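You operate a simulated robot arm through the tools that you are given. There is no shell and no other tool.

You are at the controls of a simulated robot arm. One attempt, no reset.

Task
Run the rise check on the cup in the holder and put it in the tray that the display names.
Fine: set the time from the blue card before you press RUN; press CLEAR when the cup is in its tray. Set down upright: white cup.

The check looks at the end state, three seconds after you hand in, the way a careful person would. Anything else that was tipped, shoved, dropped, spilled or broken makes it a failure.

Robot
A 6-joint arm with a fingered hand, fixed in place. Base frame: the origin is on the floor under the middle of its stand, x ahead of it, y to its left, z up; the work surface is at about z = 820. Units: mm, rad, N and s.
With the tool pointing down near the work surface it reaches from about 180 to 920 mm from the base axis. Its first joint turns from -2.897 to 2.897 rad. Payload 5 kg.
The tool frame sits at the grasp point between the pads (the TCP): z along the fingers, y along the line on which they close. The tips reach 37 mm beyond it. The gripper opens to 124 mm; its body begins 43 mm behind the TCP. The gripper is a hand of 3 fingers: y runs from the thumb to the fingers, the wrist lies at [-21, -125, -215] in the tool frame.
Orientation is that of the tool frame in the base frame, as a unit quaternion [x, y, z, w]. With the fingers straight down and the wrist toward the robot, the tool's x, y and z point along [0, 1, 0], [1, 0, 0] and [0, 0, -1] of the base frame.

Tools
- The arm moves only by the tool step_arm. Its argument "rows" is a list of rows, each a list of 2 entries, a list of its own where there are three numbers: the shift along the tool's x, y, z in mm, then the turn, a rotation vector about the tool's x, y, z in rad. In form: [[[dx, dy, dz], [wx, wy, wz]], ...]. A call has 1 to 20 rows; each row is the pose to reach, as a shift and turn from the pose commanded when the call began, along the tool's axes at that moment. A row lasts 0.2 s, in which the tool goes at most 50 mm and 0.15 rad; a call with a longer step from one row to the next is refused whole. Where a pose cannot be reached the arm comes as near as it can. A force on the tool above 40 N (or 10 N above the force at the start of the call, whichever is more), or a blocked arm, ends the call early, and 0.2 s more pass. In this call time passes only in rows, and 0.2 s behind the last. It gives the time, the measured TCP pose, the force on the tool (base axes), the opening and the grip force at its end, in the units of the frame above (readings bear some noise), with the torque about the TCP (base axes, N m) and any sound that the robot's microphone picked up.
- Cameras (640 x 400 px; columns grow to the right, rows downward): "scene" is fixed at [397.8, -501.3, 1408.3]; the picture's right is [0.60, -0.80, 0.00], its down [-0.48, -0.36, -0.80] and it looks along [0.64, 0.48, -0.60] (base axes); focal length 354 px, centre (320, 200). "wrist" rides on the gripper at [72, -104, -154] in the tool frame; the picture's right is [-0.83, 0.26, -0.49], its down [-0.51, -0.72, 0.47] and it looks along [-0.23, 0.64, 0.73] (tool axes); focal length 243 px, centre (320, 200). There is no depth. A picture from a camera that has moved, and an enlarged one, comes with that camera's place and axes in the base frame and with its lens.
- capture(camera): a new picture of that camera. The clock stands still meanwhile.
- move_fingers(index, middle, thumb_bend, thumb_turn): sets how far each is bent, from 0 (flat) to 1 (curled in); at 0.3 the hand is open as for a grip, at 0.7 the pads meet at the TCP. One left out holds its place. A second passes; each finger stops where it meets its share of the squeeze, and holds until it gets a number again. It is the only way to open and close the hand. It gives what a move gives, with no picture; readings hold the bend of each and the force on the fingers (four entries, about 0 where the hand has none), thumb and palm. thumb_turn goes from beside the hand (0) to across from the fingers (1), as for a grip.
- zoom(camera, box): a new picture of the part [left, top, right, bottom] of that camera's present view, enlarged. The clock stands still meanwhile.
- job_done(): hands the job in; it is judged then, once.

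Nothing tells you positions but the pictures and the camera data. Unless the task says otherwise, let go and move clear before handing in.

The tools are called after "Request:" by a JSON object that holds its "api" and its "payload". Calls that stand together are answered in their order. step_arm: Moves the arm, as the interface text tells. Its arguments: {"type":"object","properties":{"rows":{"type":"array"}},"required":["rows"]} The other tools are called the same way: move_fingers (index, middle, thumb_bend, thumb_turn) moves the fingers one by one; capture (camera) takes a picture; zoom (camera, box) takes an enlarged picture of a part of a camera's view; job_done () hands the job in.

At the start:

```text
time_s: 0.0
position: [743.8, -46.7, 1148.8]
tcp_rot: [0.708, 0.707, 0.0, 0.001]
ft_force: [0.2, -0.2, -0.7]
wrist_torque: [0.03, 0.01, 0.01]
width: 123.7
grip_force: 0.0
shape: jaw
bend: [0.3, 0.3, 0.3, 0.98]
finger forces: [0.0, 0.1, 0.0, 0.0, 0.1, 0.0]
```

scene: 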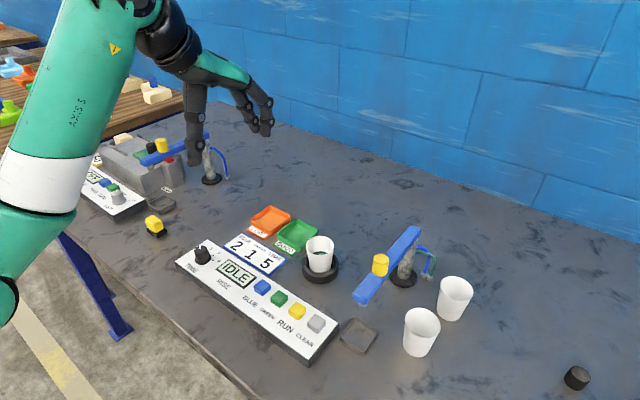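
wrist: 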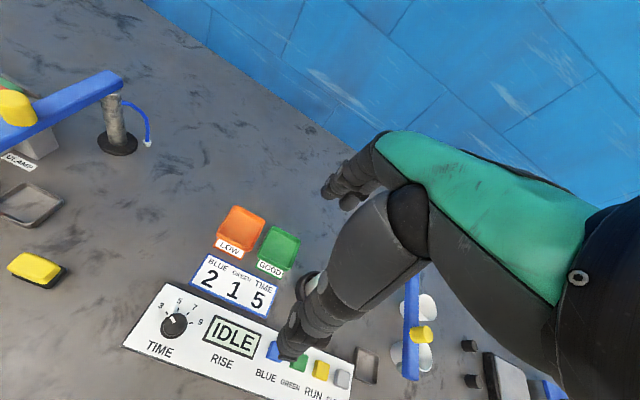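

I see a rise-check panel with a TIME knob, a display (IDLE), buttons BLUE, GREEN, RUN and CLEAR, a card reading 2 1 5, two trays (LOW orange, GOOD green), and a white cup in a round holder. I'll zoom in for details before moving.

Request:
{"api": "zoom", "payload": {"camera": "scene", "box": [170, 190, 350, 370]}}

Request:
{"api": "zoom", "payload": {"camera": "scene", "box": [320, 200, 500, 370]}}

Request:
{"api": "zoom", "payload": {"camera": "wrist", "box": [110, 190, 380, 400]}}

Request:
{"api": "zoom", "payload": {"camera": "scene", "box": [60, 110, 240, 240]}}

```text
2.22 times, centred on (260, 280) of scene
camera zoom: at [397.8, -501.3, 1408.3], right [0.6, -0.8, 0.0], down [-0.48, -0.36, -0.8], along [0.64, 0.48, -0.6], focal length 787 px, centre (453, 22)
```

zoom: 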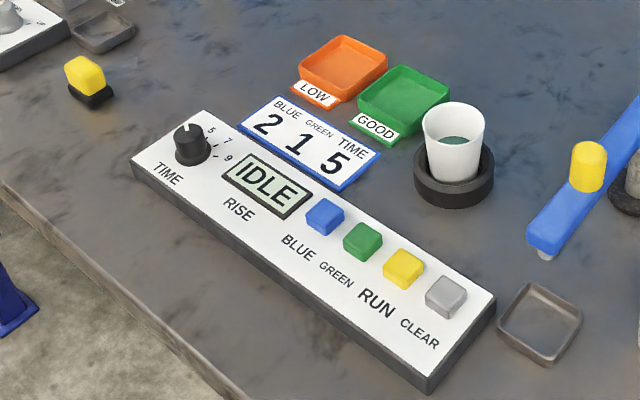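

```text
2.35 times, centred on (410, 285) of scene
camera zoom: at [397.8, -501.3, 1408.3], right [0.6, -0.8, 0.0], down [-0.48, -0.36, -0.8], along [0.64, 0.48, -0.6], focal length 834 px, centre (108, 0)
```

zoom: 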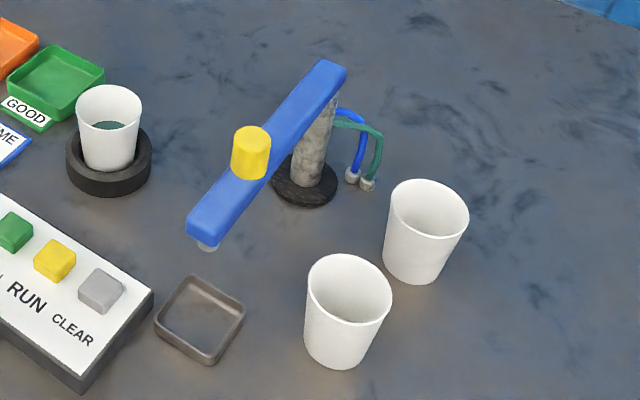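

```text
1.90 times, centred on (245, 295) of wrist
camera zoom: at [638.9, 26.4, 1302.7], right [0.26, -0.83, 0.49], down [-0.72, -0.51, -0.47], along [0.64, -0.23, -0.73], focal length 462 px, centre (463, 19)
```

zoom: 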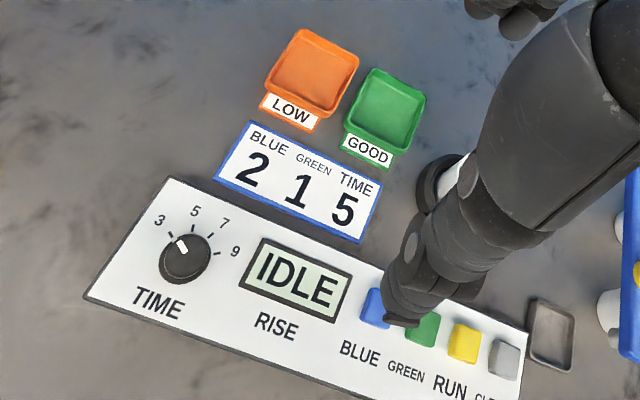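

```text
3.08 times, centred on (150, 175) of scene
camera zoom: at [397.8, -501.3, 1408.3], right [0.6, -0.8, 0.0], down [-0.48, -0.36, -0.8], along [0.64, 0.48, -0.6], focal length 1090 px, centre (843, 277)
```

zoom: 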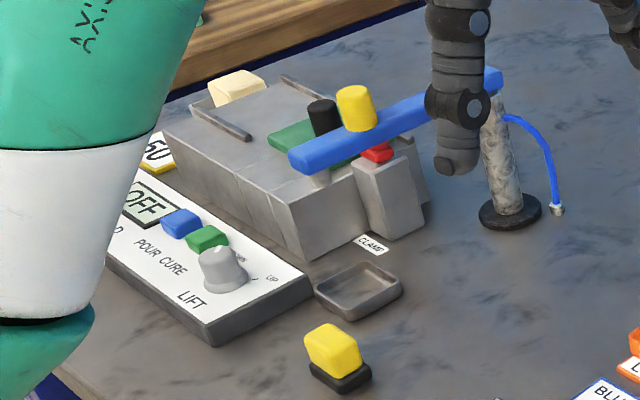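

The card reads BLUE 2, GREEN 1, TIME 5, and the knob seems to point at 3. The buttons are near x≈692 and y≈-141, -186, -231 and -275; the knob is near (677, 22) and the cup near (811, -191). Before moving I'll shape the hand into a pointing pose and see where the index tip is.

Request:
{"api": "move_fingers", "payload": {"index": 0.3, "middle": 1.0, "thumb_bend": 1.0, "thumb_turn": 0.3}}

Request:
{"api": "zoom", "payload": {"camera": "scene", "box": [120, 0, 320, 200]}}

Request:
{"api": "capture", "payload": {"camera": "wrist"}}

```text
time_s: 1.0
position: [743.6, -46.1, 1147.9]
tcp_rot: [0.706, 0.708, 0.0, 0.0]
ft_force: [-0.2, 0.2, 0.0]
wrist_torque: [0.0, 0.01, 0.05]
width: 57.7
grip_force: 0.0
shape: fingers
bend: [0.3, 1.0, 1.0, 0.31]
finger forces: [0.1, 0.2, 0.1, 0.0, 0.1, 0.0]
```

```text
2.00 times, centred on (220, 100) of scene
camera zoom: at [397.8, -501.3, 1408.3], right [0.6, -0.8, 0.0], down [-0.48, -0.36, -0.8], along [0.64, 0.48, -0.6], focal length 709 px, centre (520, 400)
```

zoom: 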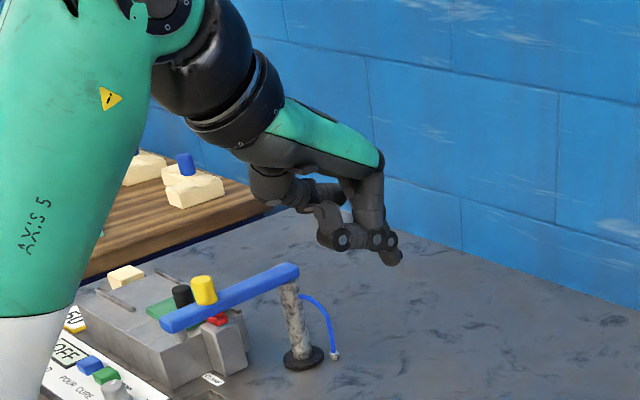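

```text
taken
camera wrist: at [638.9, 26.4, 1302.6], right [0.26, -0.83, 0.49], down [-0.72, -0.51, -0.47], along [0.64, -0.23, -0.73], focal length 243 px, centre (320, 200)
```

wrist: 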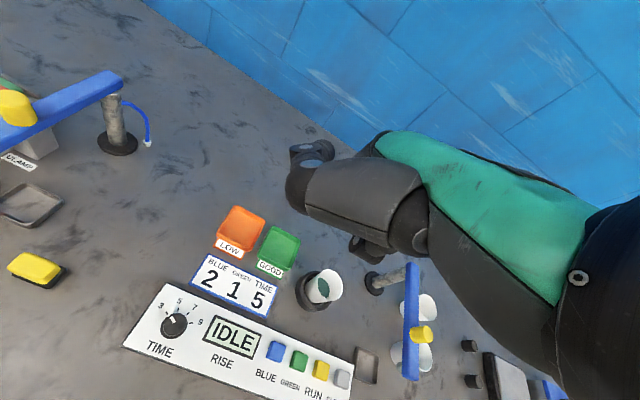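

The index is extended with the middle and thumb curled. I'll zoom in on the hand to work out which finger is where.

Request:
{"api": "zoom", "payload": {"camera": "wrist", "box": [260, 110, 460, 280]}}

Request:
{"api": "zoom", "payload": {"camera": "scene", "box": [220, 60, 350, 150]}}

```text
2.35 times, centred on (360, 195) of wrist
camera zoom: at [638.9, 26.4, 1302.6], right [0.26, -0.83, 0.49], down [-0.72, -0.51, -0.47], along [0.64, -0.23, -0.73], focal length 571 px, centre (226, 212)
```

zoom: 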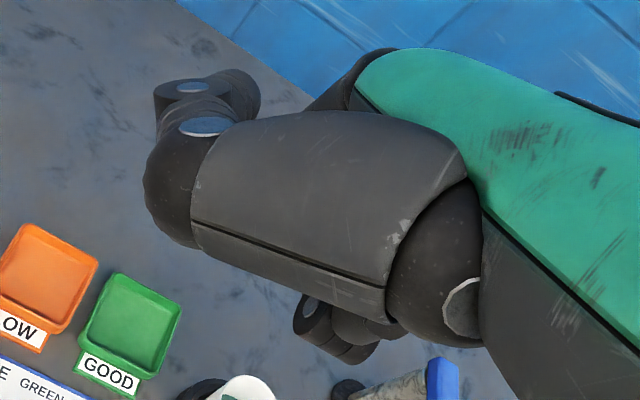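

```text
4.44 times, centred on (285, 105) of scene
camera zoom: at [397.8, -501.3, 1408.3], right [0.6, -0.8, 0.0], down [-0.48, -0.36, -0.8], along [0.64, 0.48, -0.6], focal length 1575 px, centre (476, 622)
```

zoom: 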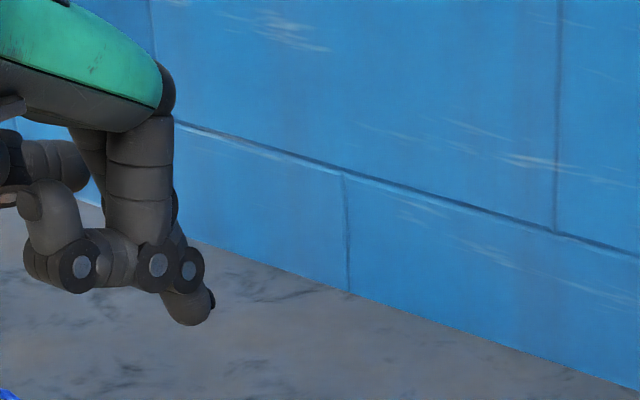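

The index finger is on the +y side and its tip hangs lowest, so it works for pressing. Next I'll look closely at the TIME knob and its scale.

Request:
{"api": "zoom", "payload": {"camera": "wrist", "box": [140, 280, 220, 340]}}

Request:
{"api": "zoom", "payload": {"camera": "scene", "box": [175, 225, 265, 285]}}

Request:
{"api": "zoom", "payload": {"camera": "scene", "box": [240, 270, 350, 370]}}

Request:
{"api": "zoom", "payload": {"camera": "scene", "box": [240, 200, 350, 290]}}

```text
6.67 times, centred on (180, 310) of wrist
camera zoom: at [638.9, 26.4, 1302.6], right [0.26, -0.83, 0.49], down [-0.72, -0.51, -0.47], along [0.64, -0.23, -0.73], focal length 1618 px, centre (1253, -533)
```

zoom: 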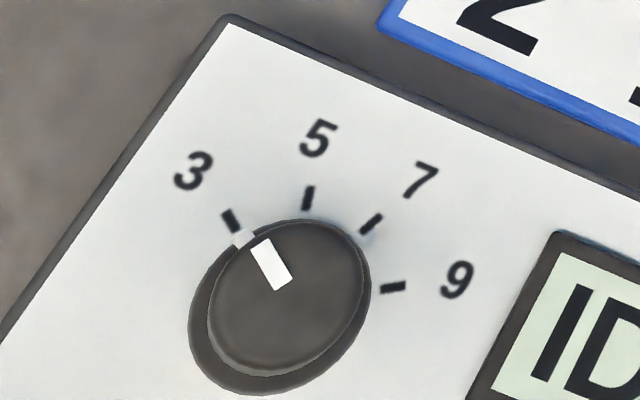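

```text
6.67 times, centred on (220, 255) of scene
camera zoom: at [397.8, -501.3, 1408.3], right [0.6, -0.8, 0.0], down [-0.48, -0.36, -0.8], along [0.64, 0.48, -0.6], focal length 2362 px, centre (987, -167)
```

zoom: 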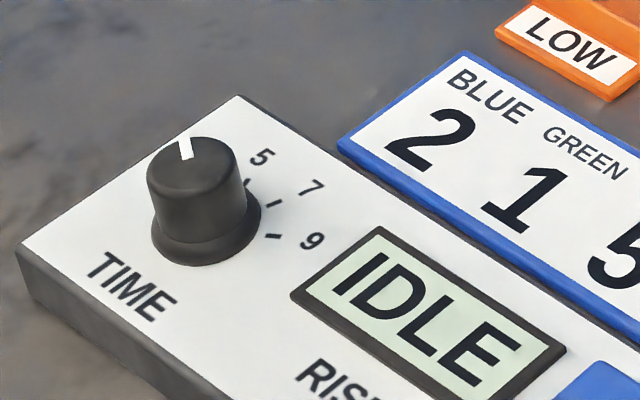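

```text
4.00 times, centred on (295, 320) of scene
camera zoom: at [397.8, -501.3, 1408.3], right [0.6, -0.8, 0.0], down [-0.48, -0.36, -0.8], along [0.64, 0.48, -0.6], focal length 1417 px, centre (420, -280)
```

zoom: 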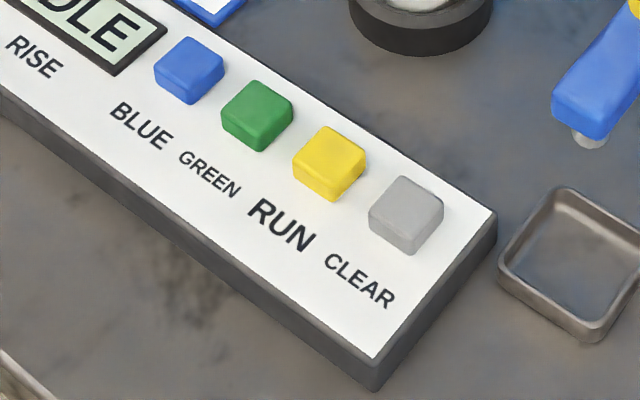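

```text
4.44 times, centred on (295, 245) of scene
camera zoom: at [397.8, -501.3, 1408.3], right [0.6, -0.8, 0.0], down [-0.48, -0.36, -0.8], along [0.64, 0.48, -0.6], focal length 1575 px, centre (431, 0)
```

zoom: 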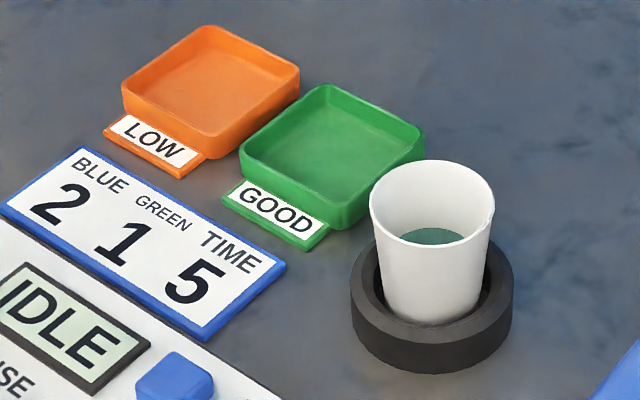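

The knob points at 3 and must turn clockwise about 38° to reach 5. I take its axis to be at about (678, 28) with its top at z≈867, and the panel top at z≈836. I'll open the hand, move above the knob and check the finger geometry.

Request:
{"api": "move_fingers", "payload": {"index": 0.3, "middle": 0.3, "thumb_bend": 0.3, "thumb_turn": 1.0}}

Request:
{"api": "step_arm", "payload": {"rows": [[[12, -11, 28], [0, 0, 0]], [[25, -22, 56], [0, 0, 0]], [[37, -33, 84], [0, 0, 0]], [[50, -44, 112], [0, 0, 0]], [[62, -55, 140], [0, 0, 0]], [[74, -65, 168], [0, 0, 0]]]}}

Request:
{"api": "capture", "payload": {"camera": "scene"}}

Request:
{"api": "capture", "payload": {"camera": "wrist"}}

```text
time_s: 2.0
position: [743.5, -44.4, 1147.1]
tcp_rot: [0.707, 0.707, 0.0, 0.0]
ft_force: [0.4, -0.6, 0.2]
wrist_torque: [0.0, 0.0, -0.03]
width: 128.2
grip_force: 0.0
shape: fingers
bend: [0.3, 0.3, 0.3, 0.97]
finger forces: [0.1, 0.0, 0.0, 0.0, 0.1, 0.0]
```

```text
time_s: 3.4
position: [677.3, 29.2, 980.1]
tcp_rot: [0.707, 0.707, 0.001, 0.0]
ft_force: [0.2, -0.1, 0.1]
wrist_torque: [0.0, 0.02, 0.04]
width: 128.2
grip_force: 0.0
shape: fingers
bend: [0.3, 0.3, 0.3, 0.97]
finger forces: [0.0, 0.0, 0.0, 0.0, 0.1, 0.1]
```

```text
taken
```

scene: 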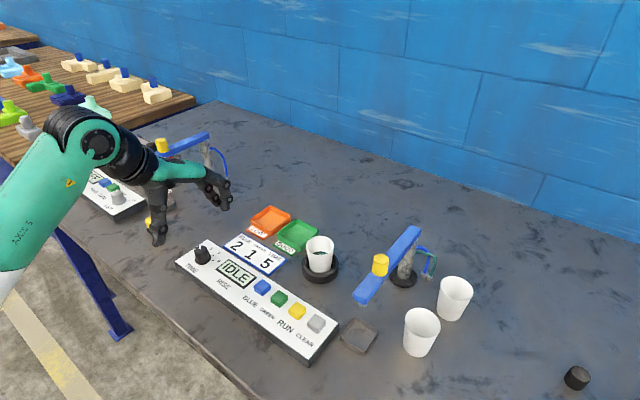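

```text
taken
camera wrist: at [572.9, 101.1, 1134.9], right [0.26, -0.83, 0.49], down [-0.72, -0.51, -0.47], along [0.64, -0.23, -0.73], focal length 243 px, centre (320, 200)
```

wrist: 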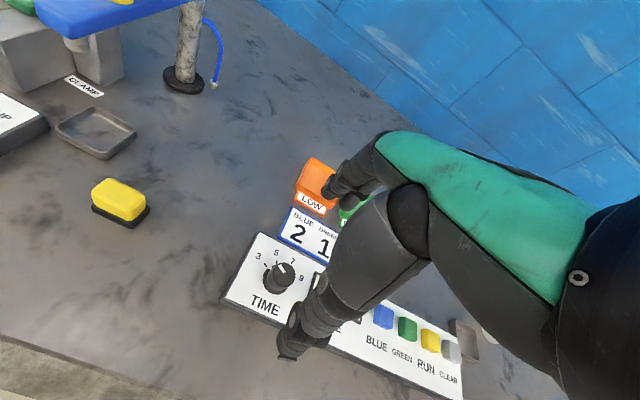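

The hand is above the knob. The pointer looks different from this angle, so I'll zoom to check it and the finger spacing.

Request:
{"api": "zoom", "payload": {"camera": "wrist", "box": [220, 230, 340, 320]}}

Request:
{"api": "zoom", "payload": {"camera": "scene", "box": [130, 130, 260, 280]}}

```text
4.44 times, centred on (280, 275) of wrist
camera zoom: at [572.9, 101.1, 1134.9], right [0.26, -0.83, 0.49], down [-0.72, -0.51, -0.47], along [0.64, -0.23, -0.73], focal length 1078 px, centre (498, -133)
```

zoom: 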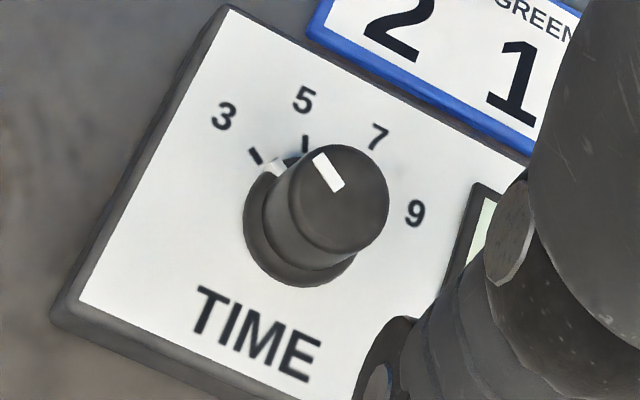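

```text
2.67 times, centred on (195, 205) of scene
camera zoom: at [397.8, -501.3, 1408.3], right [0.6, -0.8, 0.0], down [-0.48, -0.36, -0.8], along [0.64, 0.48, -0.6], focal length 945 px, centre (653, 187)
```

zoom: 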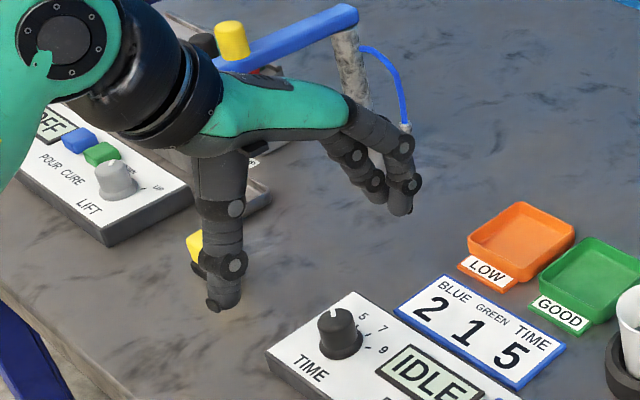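

The knob still points at 3, and the fingers sit about ±15 mm either side of the tool axis with the thumb opposite. I'll partly close the hand in the air to see how low the tips reach when gripping something knob-sized.

Request:
{"api": "move_fingers", "payload": {"index": 0.55, "middle": 0.55, "thumb_bend": 0.55, "thumb_turn": 1.0}}

Request:
{"api": "zoom", "payload": {"camera": "scene", "box": [130, 130, 260, 280]}}

Request:
{"api": "capture", "payload": {"camera": "wrist"}}

```text
time_s: 4.4
position: [677.7, 28.9, 980.3]
tcp_rot: [0.707, 0.707, 0.0, 0.0]
ft_force: [-0.6, 0.0, -0.5]
wrist_torque: [0.01, -0.01, -0.04]
width: 52.8
grip_force: 0.2
shape: fingers
bend: [0.55, 0.55, 0.55, 1.0]
finger forces: [0.1, 0.0, 0.1, 0.0, 0.1, 0.0]
```

```text
2.67 times, centred on (195, 205) of scene
camera zoom: at [397.8, -501.3, 1408.3], right [0.6, -0.8, 0.0], down [-0.48, -0.36, -0.8], along [0.64, 0.48, -0.6], focal length 945 px, centre (653, 187)
```

zoom: 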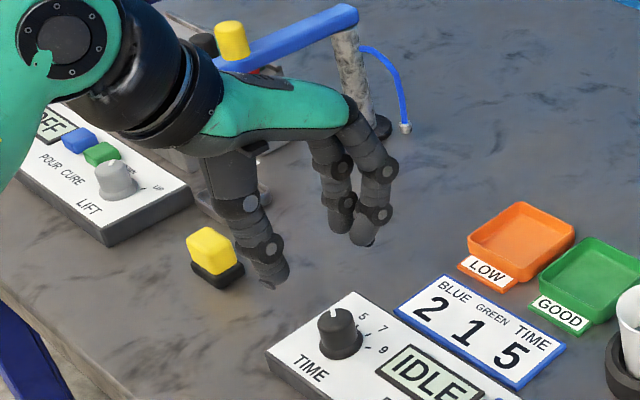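

```text
taken
camera wrist: at [573.1, 100.9, 1135.1], right [0.26, -0.83, 0.49], down [-0.72, -0.51, -0.47], along [0.64, -0.23, -0.73], focal length 243 px, centre (320, 200)
```

wrist: 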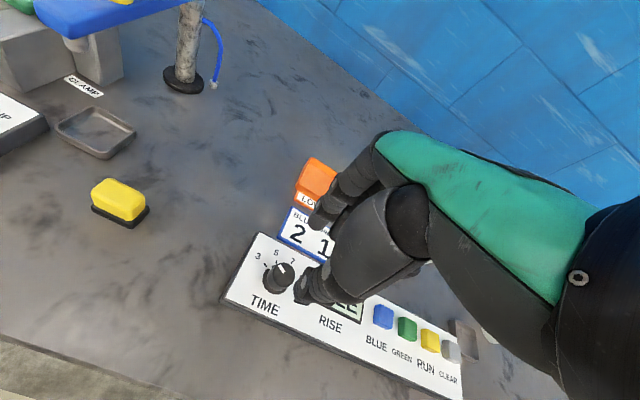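

At bend 0.55 the gap is about 53 mm and the tips hang roughly 44 mm below the TCP. I'll descend over the knob to TCP z≈888 and check before closing.

Request:
{"api": "step_arm", "payload": {"rows": [[[-1, 0.5, 20], [0, 0, 0]], [[-1.5, 1, 40], [0, 0, 0]], [[-1.5, 1, 60], [0, 0, 0]], [[-1.5, 1, 75], [0, 0, 0]], [[-1.5, 1, 85], [0, 0, 0]], [[-1.5, 1, 92], [0, 0, 0]]]}}

Request:
{"api": "zoom", "payload": {"camera": "scene", "box": [150, 190, 270, 290]}}

Request:
{"api": "capture", "payload": {"camera": "wrist"}}

```text
time_s: 5.8
position: [679.3, 25.7, 888.6]
tcp_rot: [0.707, 0.708, 0.001, 0.0]
ft_force: [-1.0, 1.4, -0.2]
wrist_torque: [0.0, 0.03, 0.02]
width: 52.7
grip_force: 0.0
shape: fingers
bend: [0.55, 0.55, 0.55, 1.0]
finger forces: [0.1, 0.1, 0.0, 0.0, 0.0, 0.1]
```

```text
4.00 times, centred on (210, 240) of scene
camera zoom: at [397.8, -501.3, 1408.3], right [0.6, -0.8, 0.0], down [-0.48, -0.36, -0.8], along [0.64, 0.48, -0.6], focal length 1417 px, centre (760, 40)
```

zoom: 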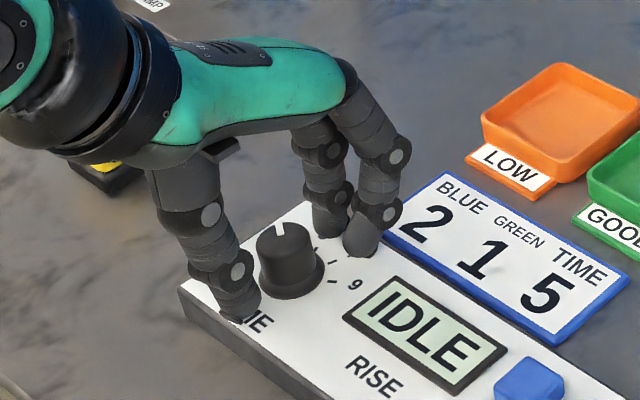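

```text
taken
camera wrist: at [575.1, 98.5, 1042.8], right [0.26, -0.83, 0.49], down [-0.72, -0.51, -0.47], along [0.64, -0.23, -0.73], focal length 243 px, centre (320, 200)
```

wrist: 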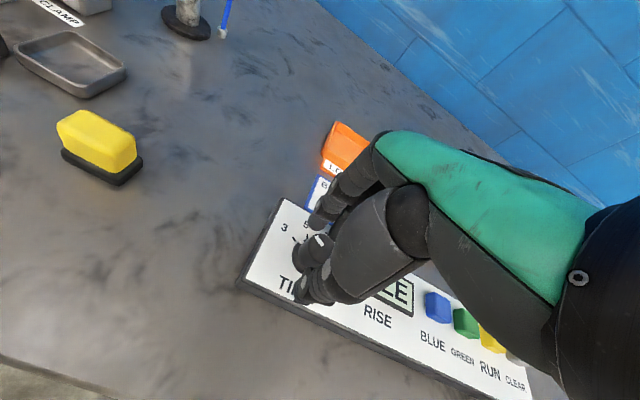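

The tips straddle the knob a few millimetres above the panel, with the knob centred between the thumb and fingers. I'll close on it.

Request:
{"api": "move_fingers", "payload": {"index": 0.7, "middle": 0.7, "thumb_bend": 0.7}}

Request:
{"api": "zoom", "payload": {"camera": "scene", "box": [150, 190, 270, 290]}}

Request:
{"api": "zoom", "payload": {"camera": "wrist", "box": [240, 180, 360, 310]}}

```text
time_s: 6.8
position: [678.6, 26.9, 888.3]
tcp_rot: [0.708, 0.706, 0.001, 0.001]
ft_force: [-0.3, -0.3, -1.7]
wrist_torque: [-0.03, -0.1, -0.01]
width: 28.8
grip_force: 8.8
shape: fingers
bend: [0.64, 0.68, 0.63, 1.0]
finger forces: [5.9, 3.1, 0.0, 0.0, 8.5, 0.1]
```

```text
4.00 times, centred on (210, 240) of scene
camera zoom: at [397.8, -501.3, 1408.3], right [0.6, -0.8, 0.0], down [-0.48, -0.36, -0.8], along [0.64, 0.48, -0.6], focal length 1417 px, centre (760, 40)
```

zoom: 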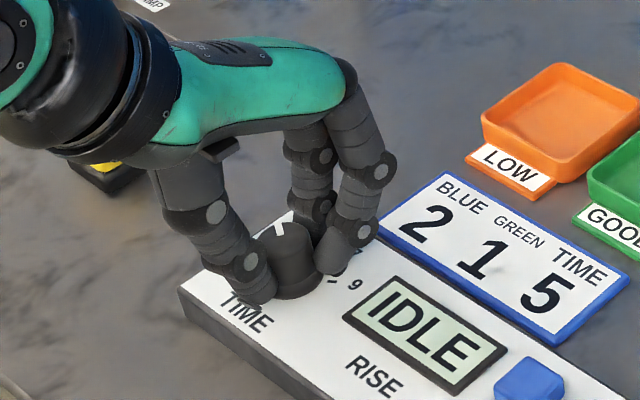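

```text
3.08 times, centred on (300, 245) of wrist
camera zoom: at [575.1, 98.5, 1042.9], right [0.26, -0.83, 0.49], down [-0.72, -0.51, -0.47], along [0.64, -0.23, -0.73], focal length 746 px, centre (382, 62)
```

zoom: 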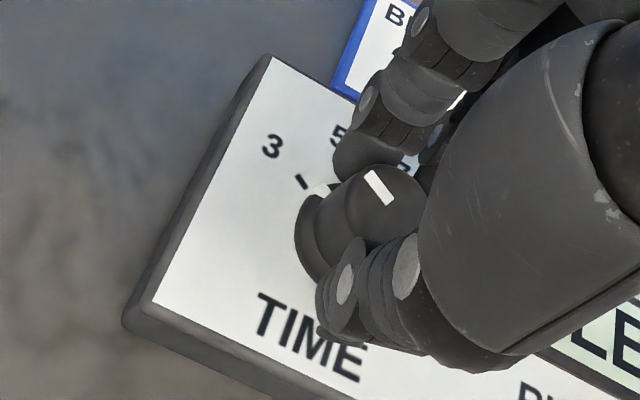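

The knob is held firmly (index 5.9 N, middle 3.1 N, thumb 8.5 N) and still points at 3. I'll turn it clockwise about 0.67 rad about the tool axis.

Request:
{"api": "step_arm", "payload": {"rows": [[[0, 0, 0], [0, 0, 0.1]], [[0, 0, 0], [0, 0, 0.2]], [[0, 0, 0], [0, 0, 0.3]], [[0, 0, 0], [0, 0, 0.4]], [[0, 0, 0], [0, 0, 0.5]], [[0, 0, 0], [0, 0, 0.6]], [[0, 0, 0], [0, 0, 0.67]]]}}

Request:
{"api": "zoom", "payload": {"camera": "scene", "box": [150, 190, 270, 290]}}

Request:
{"api": "capture", "payload": {"camera": "wrist"}}

```text
time_s: 8.4
position: [679.5, 26.5, 888.1]
tcp_rot: [0.9, 0.435, 0.0, -0.001]
ft_force: [-2.6, -2.2, 5.5]
wrist_torque: [-0.16, 0.03, 0.0]
width: 28.4
grip_force: 11.7
shape: fingers
bend: [0.65, 0.68, 0.63, 1.0]
finger forces: [6.8, 5.3, 0.1, 0.0, 11.0, 0.1]
```

```text
4.00 times, centred on (210, 240) of scene
camera zoom: at [397.8, -501.3, 1408.3], right [0.6, -0.8, 0.0], down [-0.48, -0.36, -0.8], along [0.64, 0.48, -0.6], focal length 1417 px, centre (760, 40)
```

zoom: 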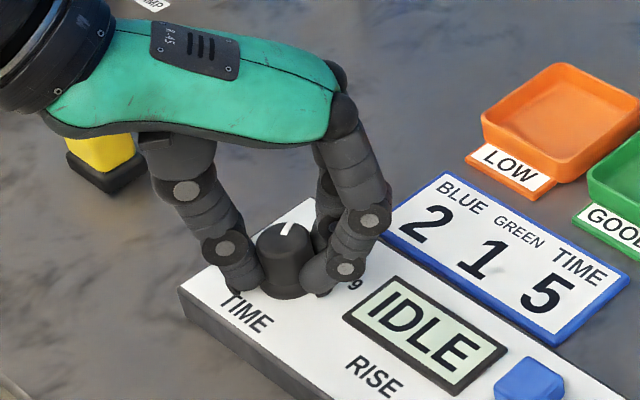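

```text
taken
camera wrist: at [642.4, 147.6, 1042.4], right [-0.31, -0.81, 0.49], down [-0.88, 0.05, -0.47], along [0.36, -0.58, -0.73], focal length 243 px, centre (320, 200)
```

wrist: 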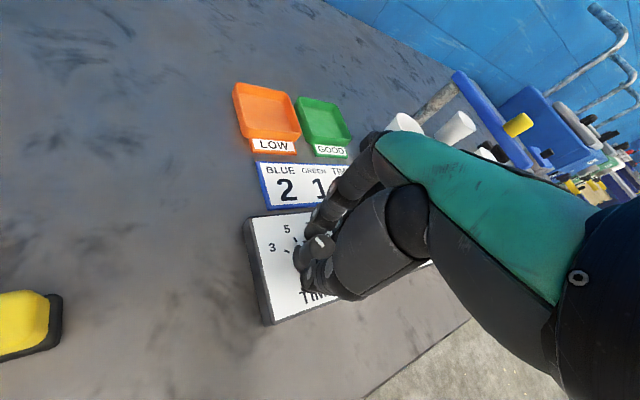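

Request:
{"api": "zoom", "payload": {"camera": "wrist", "box": [250, 205, 360, 290]}}

Request:
{"api": "zoom", "payload": {"camera": "scene", "box": [190, 225, 250, 275]}}

```text
4.71 times, centred on (305, 248) of wrist
camera zoom: at [642.4, 147.6, 1042.4], right [-0.31, -0.81, 0.49], down [-0.88, 0.05, -0.47], along [0.36, -0.58, -0.73], focal length 1142 px, centre (391, -24)
```

zoom: 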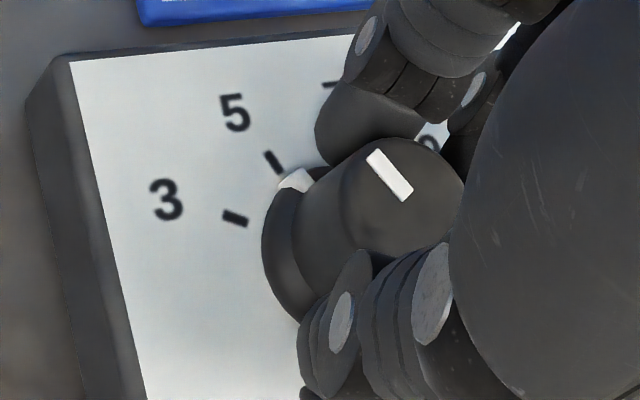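

```text
8.00 times, centred on (220, 250) of scene
camera zoom: at [397.8, -501.3, 1408.3], right [0.6, -0.8, 0.0], down [-0.48, -0.36, -0.8], along [0.64, 0.48, -0.6], focal length 2834 px, centre (1120, -200)
```

zoom: 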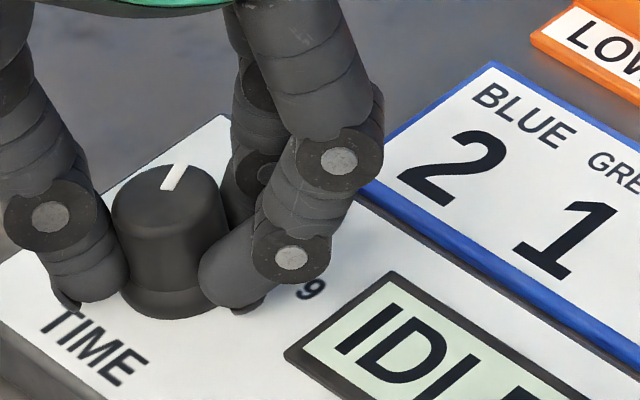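

The pointer is now very close to 5. I'll zoom in more to judge how well the marks line up.

Request:
{"api": "zoom", "payload": {"camera": "wrist", "box": [280, 225, 330, 260]}}

Request:
{"api": "zoom", "payload": {"camera": "scene", "box": [195, 235, 230, 260]}}

```text
11.43 times, centred on (305, 242) of wrist
camera zoom: at [642.4, 147.6, 1042.4], right [-0.31, -0.81, 0.49], down [-0.88, 0.05, -0.47], along [0.36, -0.58, -0.73], focal length 2773 px, centre (491, -286)
```

zoom: 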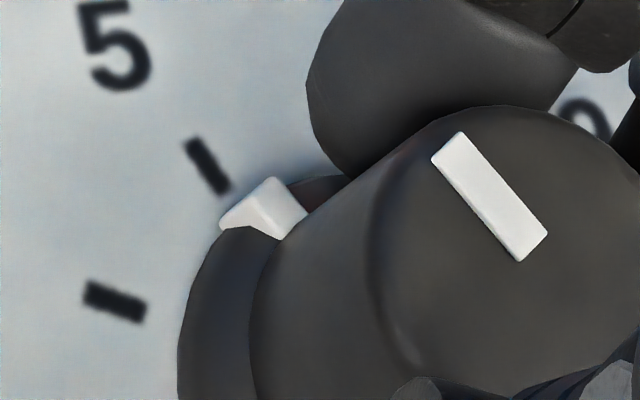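

```text
16.00 times, centred on (212, 248) of scene
camera zoom: at [397.8, -501.3, 1408.3], right [0.6, -0.8, 0.0], down [-0.48, -0.36, -0.8], along [0.64, 0.48, -0.6], focal length 5669 px, centre (2040, -560)
```

zoom: 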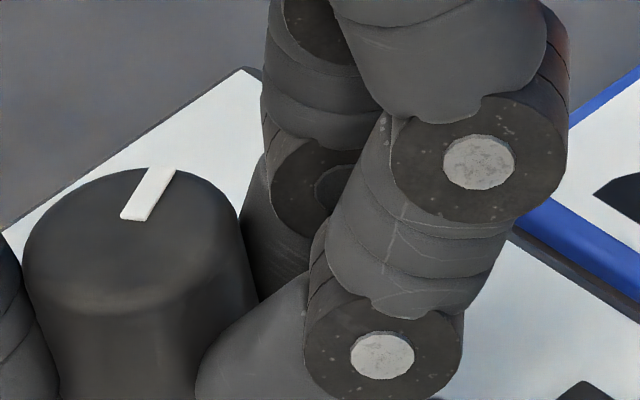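

The top pointer and the 5 tick look parallel to within a few degrees. I'll release the knob, rise, and check the setting with a clear view.

Request:
{"api": "move_fingers", "payload": {"index": 0.54, "middle": 0.54, "thumb_bend": 0.54}}

Request:
{"api": "step_arm", "payload": {"rows": [[[0, 0, -10], [0, 0, 0]], [[0, 0, -30], [0, 0, 0]], [[0, 0, -60], [0, 0, 0]], [[0, 0, -100], [0, 0, 0]], [[0, 0, -130], [0, 0, 0]]]}}

Request:
{"api": "capture", "payload": {"camera": "wrist"}}

Request:
{"api": "zoom", "payload": {"camera": "scene", "box": [190, 230, 270, 280]}}

```text
time_s: 9.4
position: [678.8, 26.8, 887.5]
tcp_rot: [0.9, 0.435, -0.001, 0.0]
ft_force: [-0.2, -0.1, 0.3]
wrist_torque: [-0.01, -0.01, -0.01]
width: 54.6
grip_force: 0.1
shape: fingers
bend: [0.54, 0.54, 0.54, 1.0]
finger forces: [0.1, 0.0, 0.0, 0.0, 0.0, 0.0]
```

```text
time_s: 10.6
position: [677.6, 25.8, 1019.0]
tcp_rot: [0.9, 0.435, 0.0, 0.0]
ft_force: [0.3, -0.2, 0.3]
wrist_torque: [0.01, -0.01, 0.0]
width: 54.8
grip_force: 0.1
shape: fingers
bend: [0.54, 0.54, 0.54, 1.0]
finger forces: [0.0, 0.1, 0.0, 0.0, 0.1, 0.0]
```

```text
taken
camera wrist: at [641.1, 147.0, 1172.3], right [-0.31, -0.81, 0.49], down [-0.88, 0.05, -0.47], along [0.36, -0.58, -0.73], focal length 243 px, centre (320, 200)
```

wrist: 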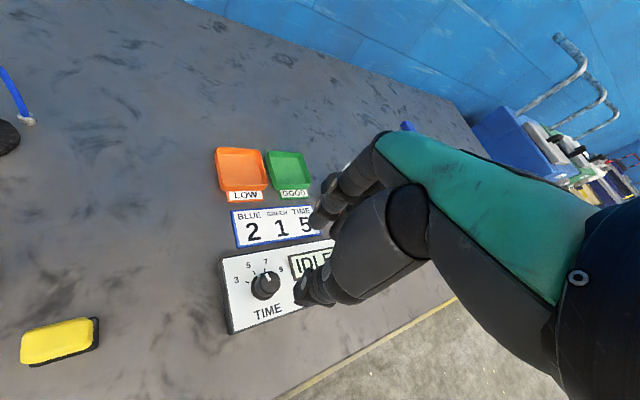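

```text
8.00 times, centred on (230, 255) of scene
camera zoom: at [397.8, -501.3, 1408.3], right [0.6, -0.8, 0.0], down [-0.48, -0.36, -0.8], along [0.64, 0.48, -0.6], focal length 2834 px, centre (1040, -240)
```

zoom: 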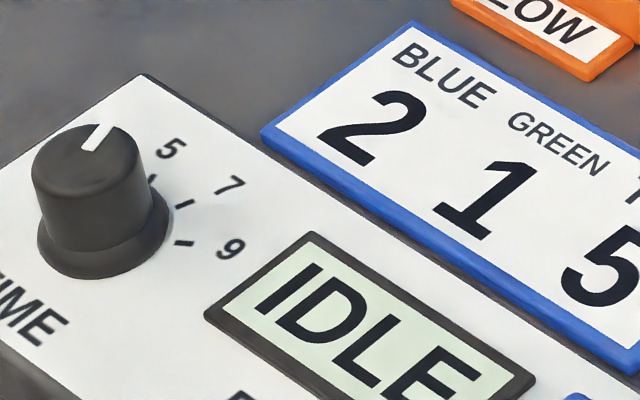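

Request:
{"api": "zoom", "payload": {"camera": "wrist", "box": [225, 255, 305, 315]}}

Request:
{"api": "zoom", "payload": {"camera": "wrist", "box": [245, 265, 285, 300]}}

```text
6.67 times, centred on (265, 285) of wrist
camera zoom: at [641.1, 147.0, 1172.3], right [-0.31, -0.81, 0.49], down [-0.88, 0.05, -0.47], along [0.36, -0.58, -0.73], focal length 1618 px, centre (687, -367)
```

zoom: 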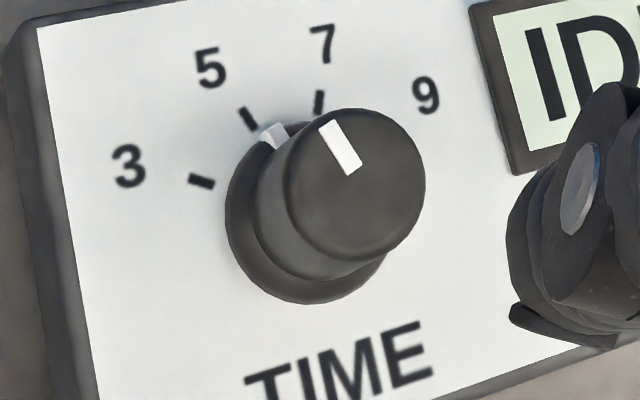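

```text
11.43 times, centred on (265, 282) of wrist
camera zoom: at [641.1, 147.0, 1172.3], right [-0.31, -0.81, 0.49], down [-0.88, 0.05, -0.47], along [0.36, -0.58, -0.73], focal length 2773 px, centre (949, -743)
```

zoom: 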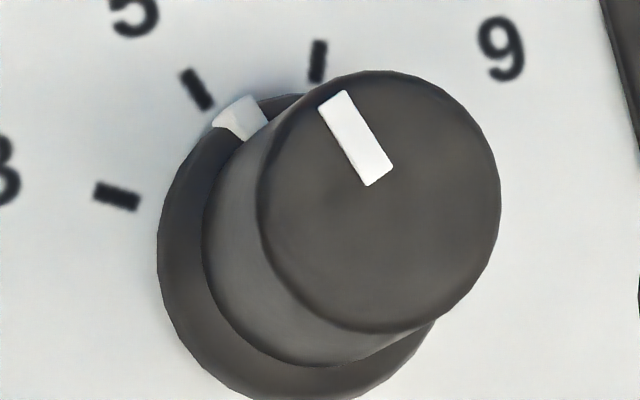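

The pointer, both on the skirt and on top, is now lined up with 5. Next I'll square the hand back up, make a pointing index finger and travel above the RUN button.

Request:
{"api": "step_arm", "payload": {"rows": [[[0, 0, 0], [0, 0, -0.134]], [[0, 0, 0], [0, 0, -0.268]], [[0, 0, 0], [0, 0, -0.402]], [[0, 0, 0], [0, 0, -0.536]], [[0, 0, 0], [0, 0, -0.67]]]}}

Request:
{"api": "move_fingers", "payload": {"index": 0.4, "middle": 1.0, "thumb_bend": 1.0, "thumb_turn": 0.3}}

Request:
{"api": "step_arm", "payload": {"rows": [[[-44, -6, 5], [0, 0, 0]], [[-88, -12, 15], [0, 0, 0]], [[-132, -18, 25], [0, 0, 0]], [[-176, -24, 40], [0, 0, 0]], [[-220, -30, 55], [0, 0, 0]], [[-262, -35, 75], [0, 0, 0]]]}}

Request:
{"api": "capture", "payload": {"camera": "scene"}}

Request:
{"api": "zoom", "payload": {"camera": "scene", "box": [210, 200, 370, 370]}}

Request:
{"api": "capture", "payload": {"camera": "wrist"}}

```text
time_s: 11.8
position: [678.0, 26.3, 1017.9]
tcp_rot: [0.707, 0.708, 0.0, -0.001]
ft_force: [-0.3, -0.1, 0.5]
wrist_torque: [0.01, 0.0, 0.04]
width: 54.8
grip_force: 0.1
shape: fingers
bend: [0.54, 0.54, 0.54, 1.0]
finger forces: [0.0, 0.0, 0.0, 0.0, 0.0, 0.1]
```

```text
time_s: 12.8
position: [678.6, 26.6, 1019.1]
tcp_rot: [0.706, 0.708, 0.0, 0.0]
ft_force: [0.4, 0.8, -0.8]
wrist_torque: [-0.02, 0.0, 0.01]
width: 56.7
grip_force: 0.0
shape: fingers
bend: [0.4, 1.0, 1.0, 0.31]
finger forces: [0.1, 0.1, 0.0, 0.0, 0.0, 0.0]
```

```text
time_s: 14.2
position: [645.3, -236.4, 940.7]
tcp_rot: [0.707, 0.707, 0.001, 0.0]
ft_force: [0.1, 0.6, 0.3]
wrist_torque: [-0.02, 0.02, 0.01]
width: 57.2
grip_force: 0.0
shape: fingers
bend: [0.4, 1.0, 1.0, 0.31]
finger forces: [0.1, 0.0, 0.1, 0.0, 0.0, 0.1]
```

```text
taken
```

scene: 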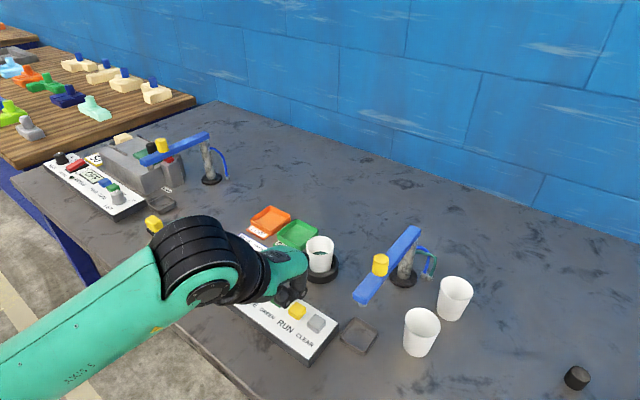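

```text
2.35 times, centred on (290, 285) of scene
camera zoom: at [397.8, -501.3, 1408.3], right [0.6, -0.8, 0.0], down [-0.48, -0.36, -0.8], along [0.64, 0.48, -0.6], focal length 834 px, centre (391, 0)
```

zoom: 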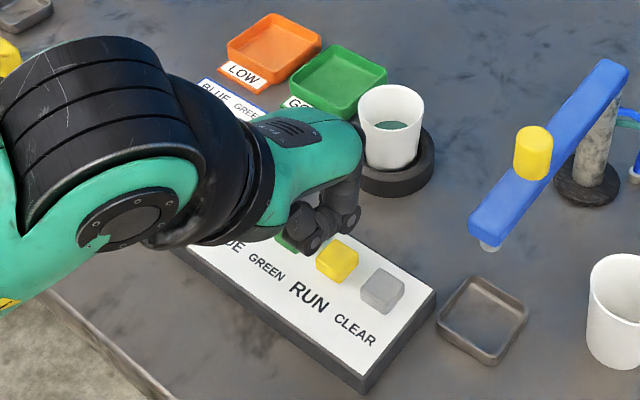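

```text
taken
camera wrist: at [540.3, -164.1, 1094.6], right [0.26, -0.83, 0.49], down [-0.72, -0.51, -0.47], along [0.64, -0.23, -0.73], focal length 243 px, centre (320, 200)
```

wrist: 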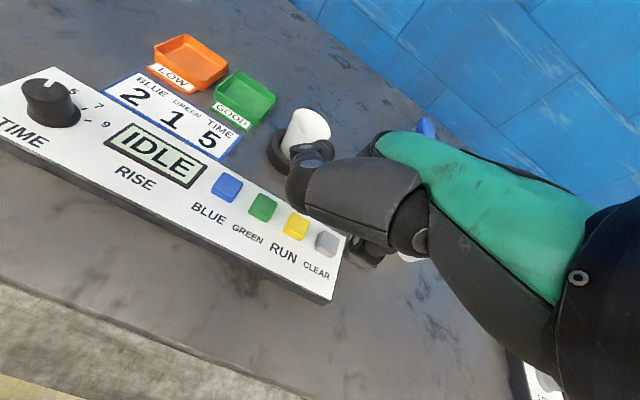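

The extended index is hidden from both cameras by the other digits. I'll point with the middle finger instead, since it's on the scene camera's side, and shift so it hangs above RUN.

Request:
{"api": "move_fingers", "payload": {"index": 1.0, "middle": 0.4, "thumb_bend": 1.0, "thumb_turn": 0.3}}

Request:
{"api": "step_arm", "payload": {"rows": [[[15, 0, 0], [0, 0, 0]], [[30, 0, 0], [0, 0, 0]]]}}

Request:
{"api": "zoom", "payload": {"camera": "scene", "box": [210, 200, 370, 370]}}

Request:
{"api": "capture", "payload": {"camera": "wrist"}}

```text
time_s: 15.2
position: [644.7, -236.5, 940.1]
tcp_rot: [0.707, 0.707, 0.001, 0.0]
ft_force: [-0.4, 0.8, -1.0]
wrist_torque: [-0.02, 0.0, -0.02]
width: 52.1
grip_force: 0.0
shape: fingers
bend: [1.0, 0.4, 1.0, 0.31]
finger forces: [0.0, 0.0, 0.1, 0.0, 0.0, 0.0]
```

```text
time_s: 15.8
position: [644.3, -204.9, 941.3]
tcp_rot: [0.707, 0.707, 0.0, 0.0]
ft_force: [0.3, -0.3, 0.0]
wrist_torque: [0.0, -0.02, 0.01]
width: 51.8
grip_force: 0.1
shape: fingers
bend: [1.0, 0.4, 1.0, 0.31]
finger forces: [0.1, 0.1, 0.1, 0.0, 0.1, 0.0]
```

```text
2.35 times, centred on (290, 285) of scene
camera zoom: at [397.8, -501.3, 1408.3], right [0.6, -0.8, 0.0], down [-0.48, -0.36, -0.8], along [0.64, 0.48, -0.6], focal length 834 px, centre (391, 0)
```

zoom: 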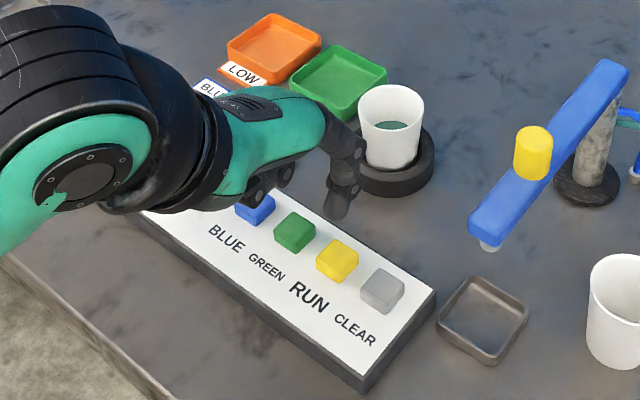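

```text
taken
camera wrist: at [540.7, -133.3, 1095.9], right [0.26, -0.83, 0.49], down [-0.72, -0.51, -0.47], along [0.64, -0.23, -0.73], focal length 243 px, centre (320, 200)
```

wrist: 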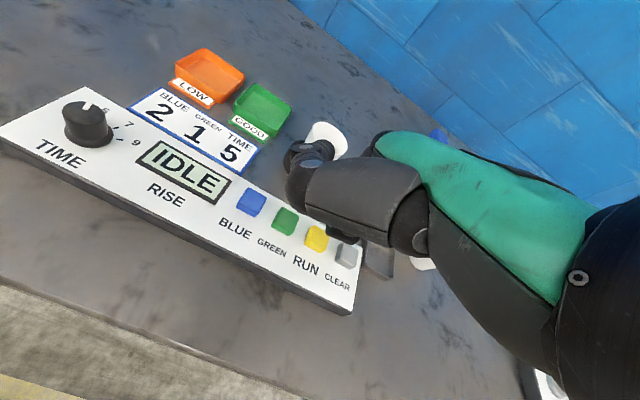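

The middle fingertip hangs at about (702, -222), right above RUN, and the curled index and thumb are well higher. I'll go down part way and re-check the alignment.

Request:
{"api": "step_arm", "payload": {"rows": [[[0, 0, 12], [0, 0, 0]], [[0, 0, 24], [0, 0, 0]], [[0, 0, 32], [0, 0, 0]]]}}

Request:
{"api": "zoom", "payload": {"camera": "scene", "box": [240, 260, 350, 350]}}

Request:
{"api": "zoom", "payload": {"camera": "wrist", "box": [220, 160, 400, 300]}}

```text
time_s: 16.6
position: [643.6, -206.2, 912.2]
tcp_rot: [0.707, 0.707, 0.001, 0.0]
ft_force: [-0.7, -0.7, -0.4]
wrist_torque: [-0.02, 0.03, -0.02]
width: 52.1
grip_force: 0.1
shape: fingers
bend: [1.0, 0.4, 1.0, 0.31]
finger forces: [0.0, 0.1, 0.0, 0.0, 0.1, 0.0]
```

```text
4.44 times, centred on (295, 305) of scene
camera zoom: at [397.8, -501.3, 1408.3], right [0.6, -0.8, 0.0], down [-0.48, -0.36, -0.8], along [0.64, 0.48, -0.6], focal length 1575 px, centre (431, -267)
```

zoom: 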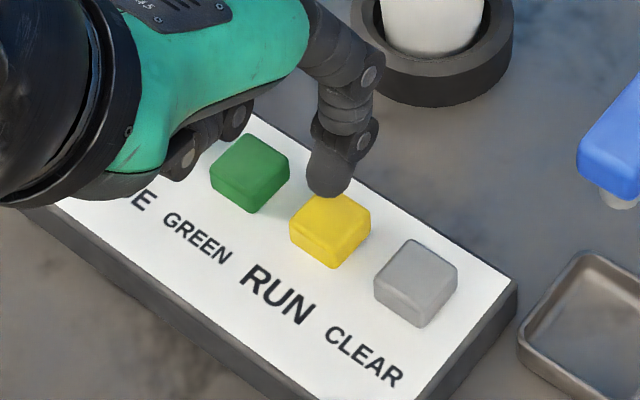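

```text
2.86 times, centred on (310, 230) of wrist
camera zoom: at [539.7, -133.0, 1066.0], right [0.26, -0.83, 0.49], down [-0.72, -0.51, -0.47], along [0.64, -0.23, -0.73], focal length 693 px, centre (349, 114)
```

zoom: 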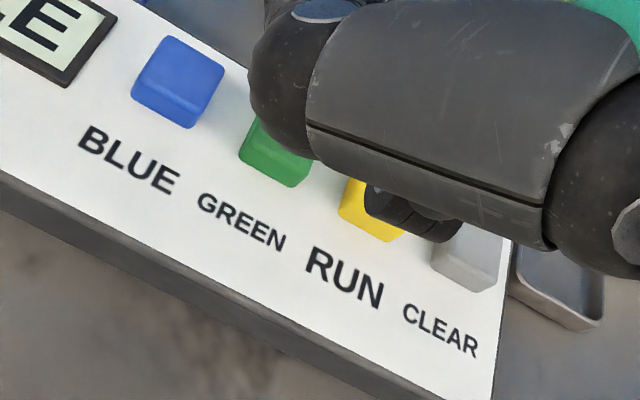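

The fingertip is aligned over the yellow RUN button, about 20 mm above it. I'll go down gently to near contact.

Request:
{"api": "step_arm", "payload": {"rows": [[[-2, -2, 5], [0, 0, 0]], [[-2, -2, 10], [0, 0, 0]], [[-2, -2, 14], [0, 0, 0]]]}}

Request:
{"api": "zoom", "payload": {"camera": "scene", "box": [240, 260, 350, 350]}}

```text
time_s: 17.4
position: [642.9, -207.3, 898.1]
tcp_rot: [0.708, 0.707, 0.0, 0.0]
ft_force: [-0.3, -0.1, 2.4]
wrist_torque: [0.01, -0.12, 0.02]
width: 52.1
grip_force: 1.6
shape: fingers
bend: [1.0, 0.4, 1.0, 0.31]
finger forces: [0.1, 2.2, 0.0, 0.0, 0.0, 0.0]
heard: click
```

```text
4.44 times, centred on (295, 305) of scene
camera zoom: at [397.8, -501.3, 1408.3], right [0.6, -0.8, 0.0], down [-0.48, -0.36, -0.8], along [0.64, 0.48, -0.6], focal length 1575 px, centre (431, -267)
```

zoom: 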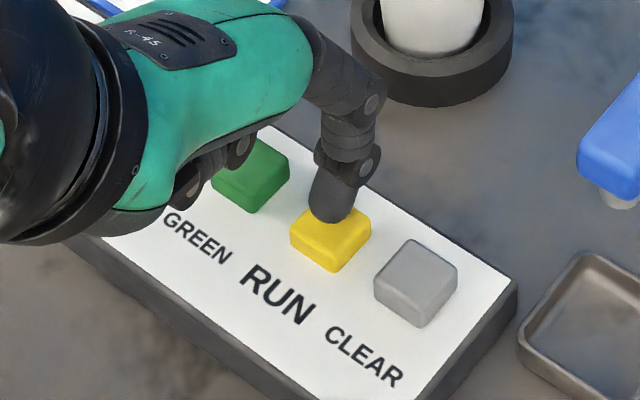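

I heard a click with about 2.4 N on the button, so RUN should be pressed. I'll lift off and look at the display.

Request:
{"api": "step_arm", "payload": {"rows": [[[0, 0, -10], [0, 0, 0]], [[0, 0, -30], [0, 0, 0]], [[0, 0, -60], [0, 0, 0]], [[0, 0, -90], [0, 0, 0]]]}}

Request:
{"api": "capture", "payload": {"camera": "wrist"}}

Request:
{"api": "capture", "payload": {"camera": "scene"}}

```text
time_s: 18.4
position: [642.8, -206.8, 988.0]
tcp_rot: [0.707, 0.707, 0.0, 0.0]
ft_force: [-0.5, 0.3, -0.1]
wrist_torque: [0.0, -0.01, 0.0]
width: 52.3
grip_force: 0.1
shape: fingers
bend: [1.0, 0.4, 1.0, 0.31]
finger forces: [0.0, 0.0, 0.0, 0.0, 0.0, 0.0]
```

```text
taken
camera wrist: at [538.5, -133.8, 1143.8], right [0.26, -0.83, 0.49], down [-0.72, -0.51, -0.47], along [0.64, -0.23, -0.73], focal length 243 px, centre (320, 200)
```

wrist: 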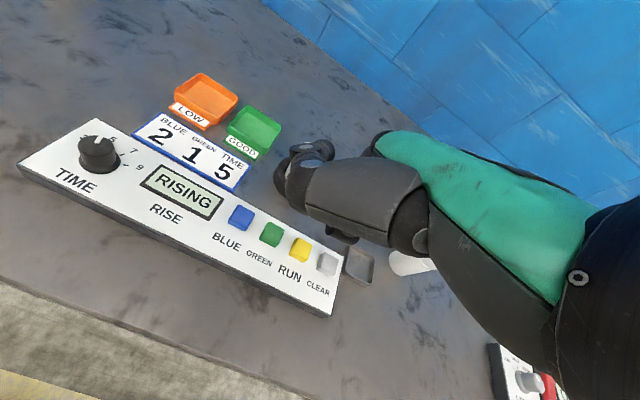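

```text
taken
```

scene: 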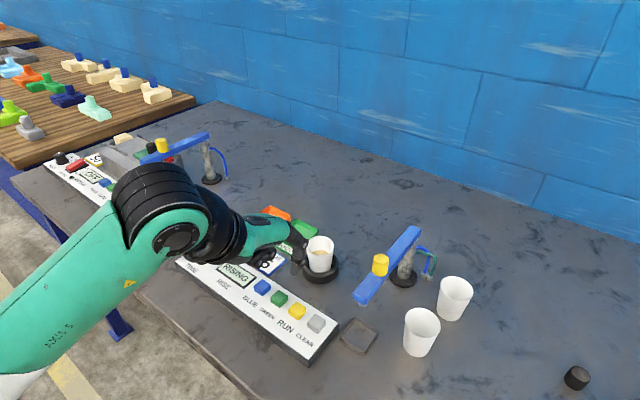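

The display shows RISING and foam is coming up in the cup. I'll open the hand, raise it a bit and wait for the result.

Request:
{"api": "step_arm", "payload": {"rows": [[[0, 0, -20], [0, 0, 0]], [[0, 0, -40], [0, 0, 0]]]}}

Request:
{"api": "move_fingers", "payload": {"index": 0.42, "middle": 0.42, "thumb_bend": 0.42, "thumb_turn": 1.0}}

Request:
{"api": "capture", "payload": {"camera": "wrist"}}

Request:
{"api": "zoom", "payload": {"camera": "scene", "box": [180, 200, 360, 340]}}

```text
time_s: 19.0
position: [642.4, -206.9, 1026.1]
tcp_rot: [0.708, 0.706, 0.0, 0.0]
ft_force: [-0.2, -0.4, -0.3]
wrist_torque: [0.02, -0.02, -0.02]
width: 52.0
grip_force: 0.2
shape: fingers
bend: [1.0, 0.4, 1.0, 0.31]
finger forces: [0.1, 0.1, 0.0, 0.0, 0.1, 0.1]
```

```text
time_s: 20.0
position: [642.9, -207.7, 1028.1]
tcp_rot: [0.707, 0.708, 0.001, 0.0]
ft_force: [1.1, 0.1, -0.1]
wrist_torque: [0.0, -0.01, 0.01]
width: 91.5
grip_force: 0.1
shape: fingers
bend: [0.42, 0.42, 0.42, 0.99]
finger forces: [0.0, 0.1, 0.0, 0.0, 0.0, 0.1]
```

```text
taken
camera wrist: at [538.2, -134.7, 1181.8], right [0.26, -0.83, 0.49], down [-0.72, -0.51, -0.47], along [0.64, -0.23, -0.73], focal length 243 px, centre (320, 200)
```

wrist: 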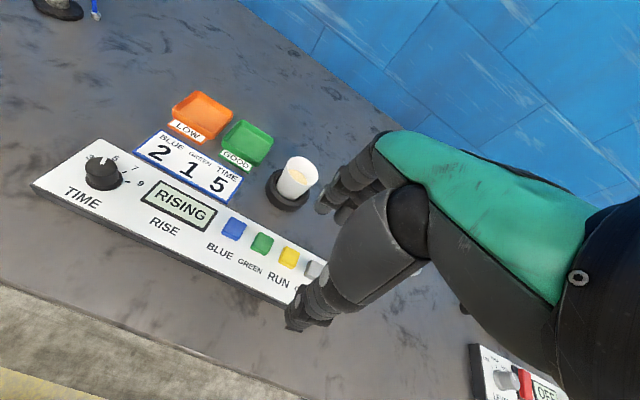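

```text
2.86 times, centred on (270, 270) of scene
camera zoom: at [397.8, -501.3, 1408.3], right [0.6, -0.8, 0.0], down [-0.48, -0.36, -0.8], along [0.64, 0.48, -0.6], focal length 1012 px, centre (463, 0)
```

zoom: 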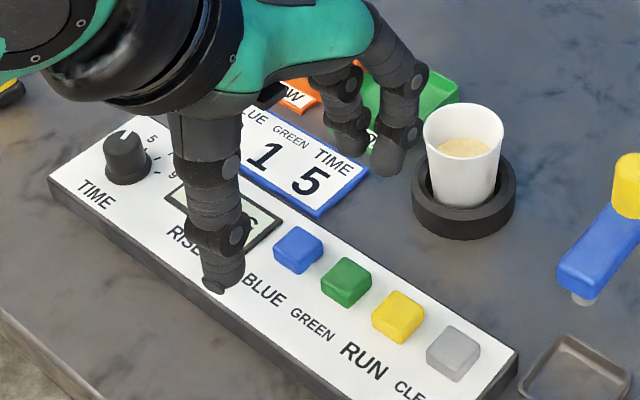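

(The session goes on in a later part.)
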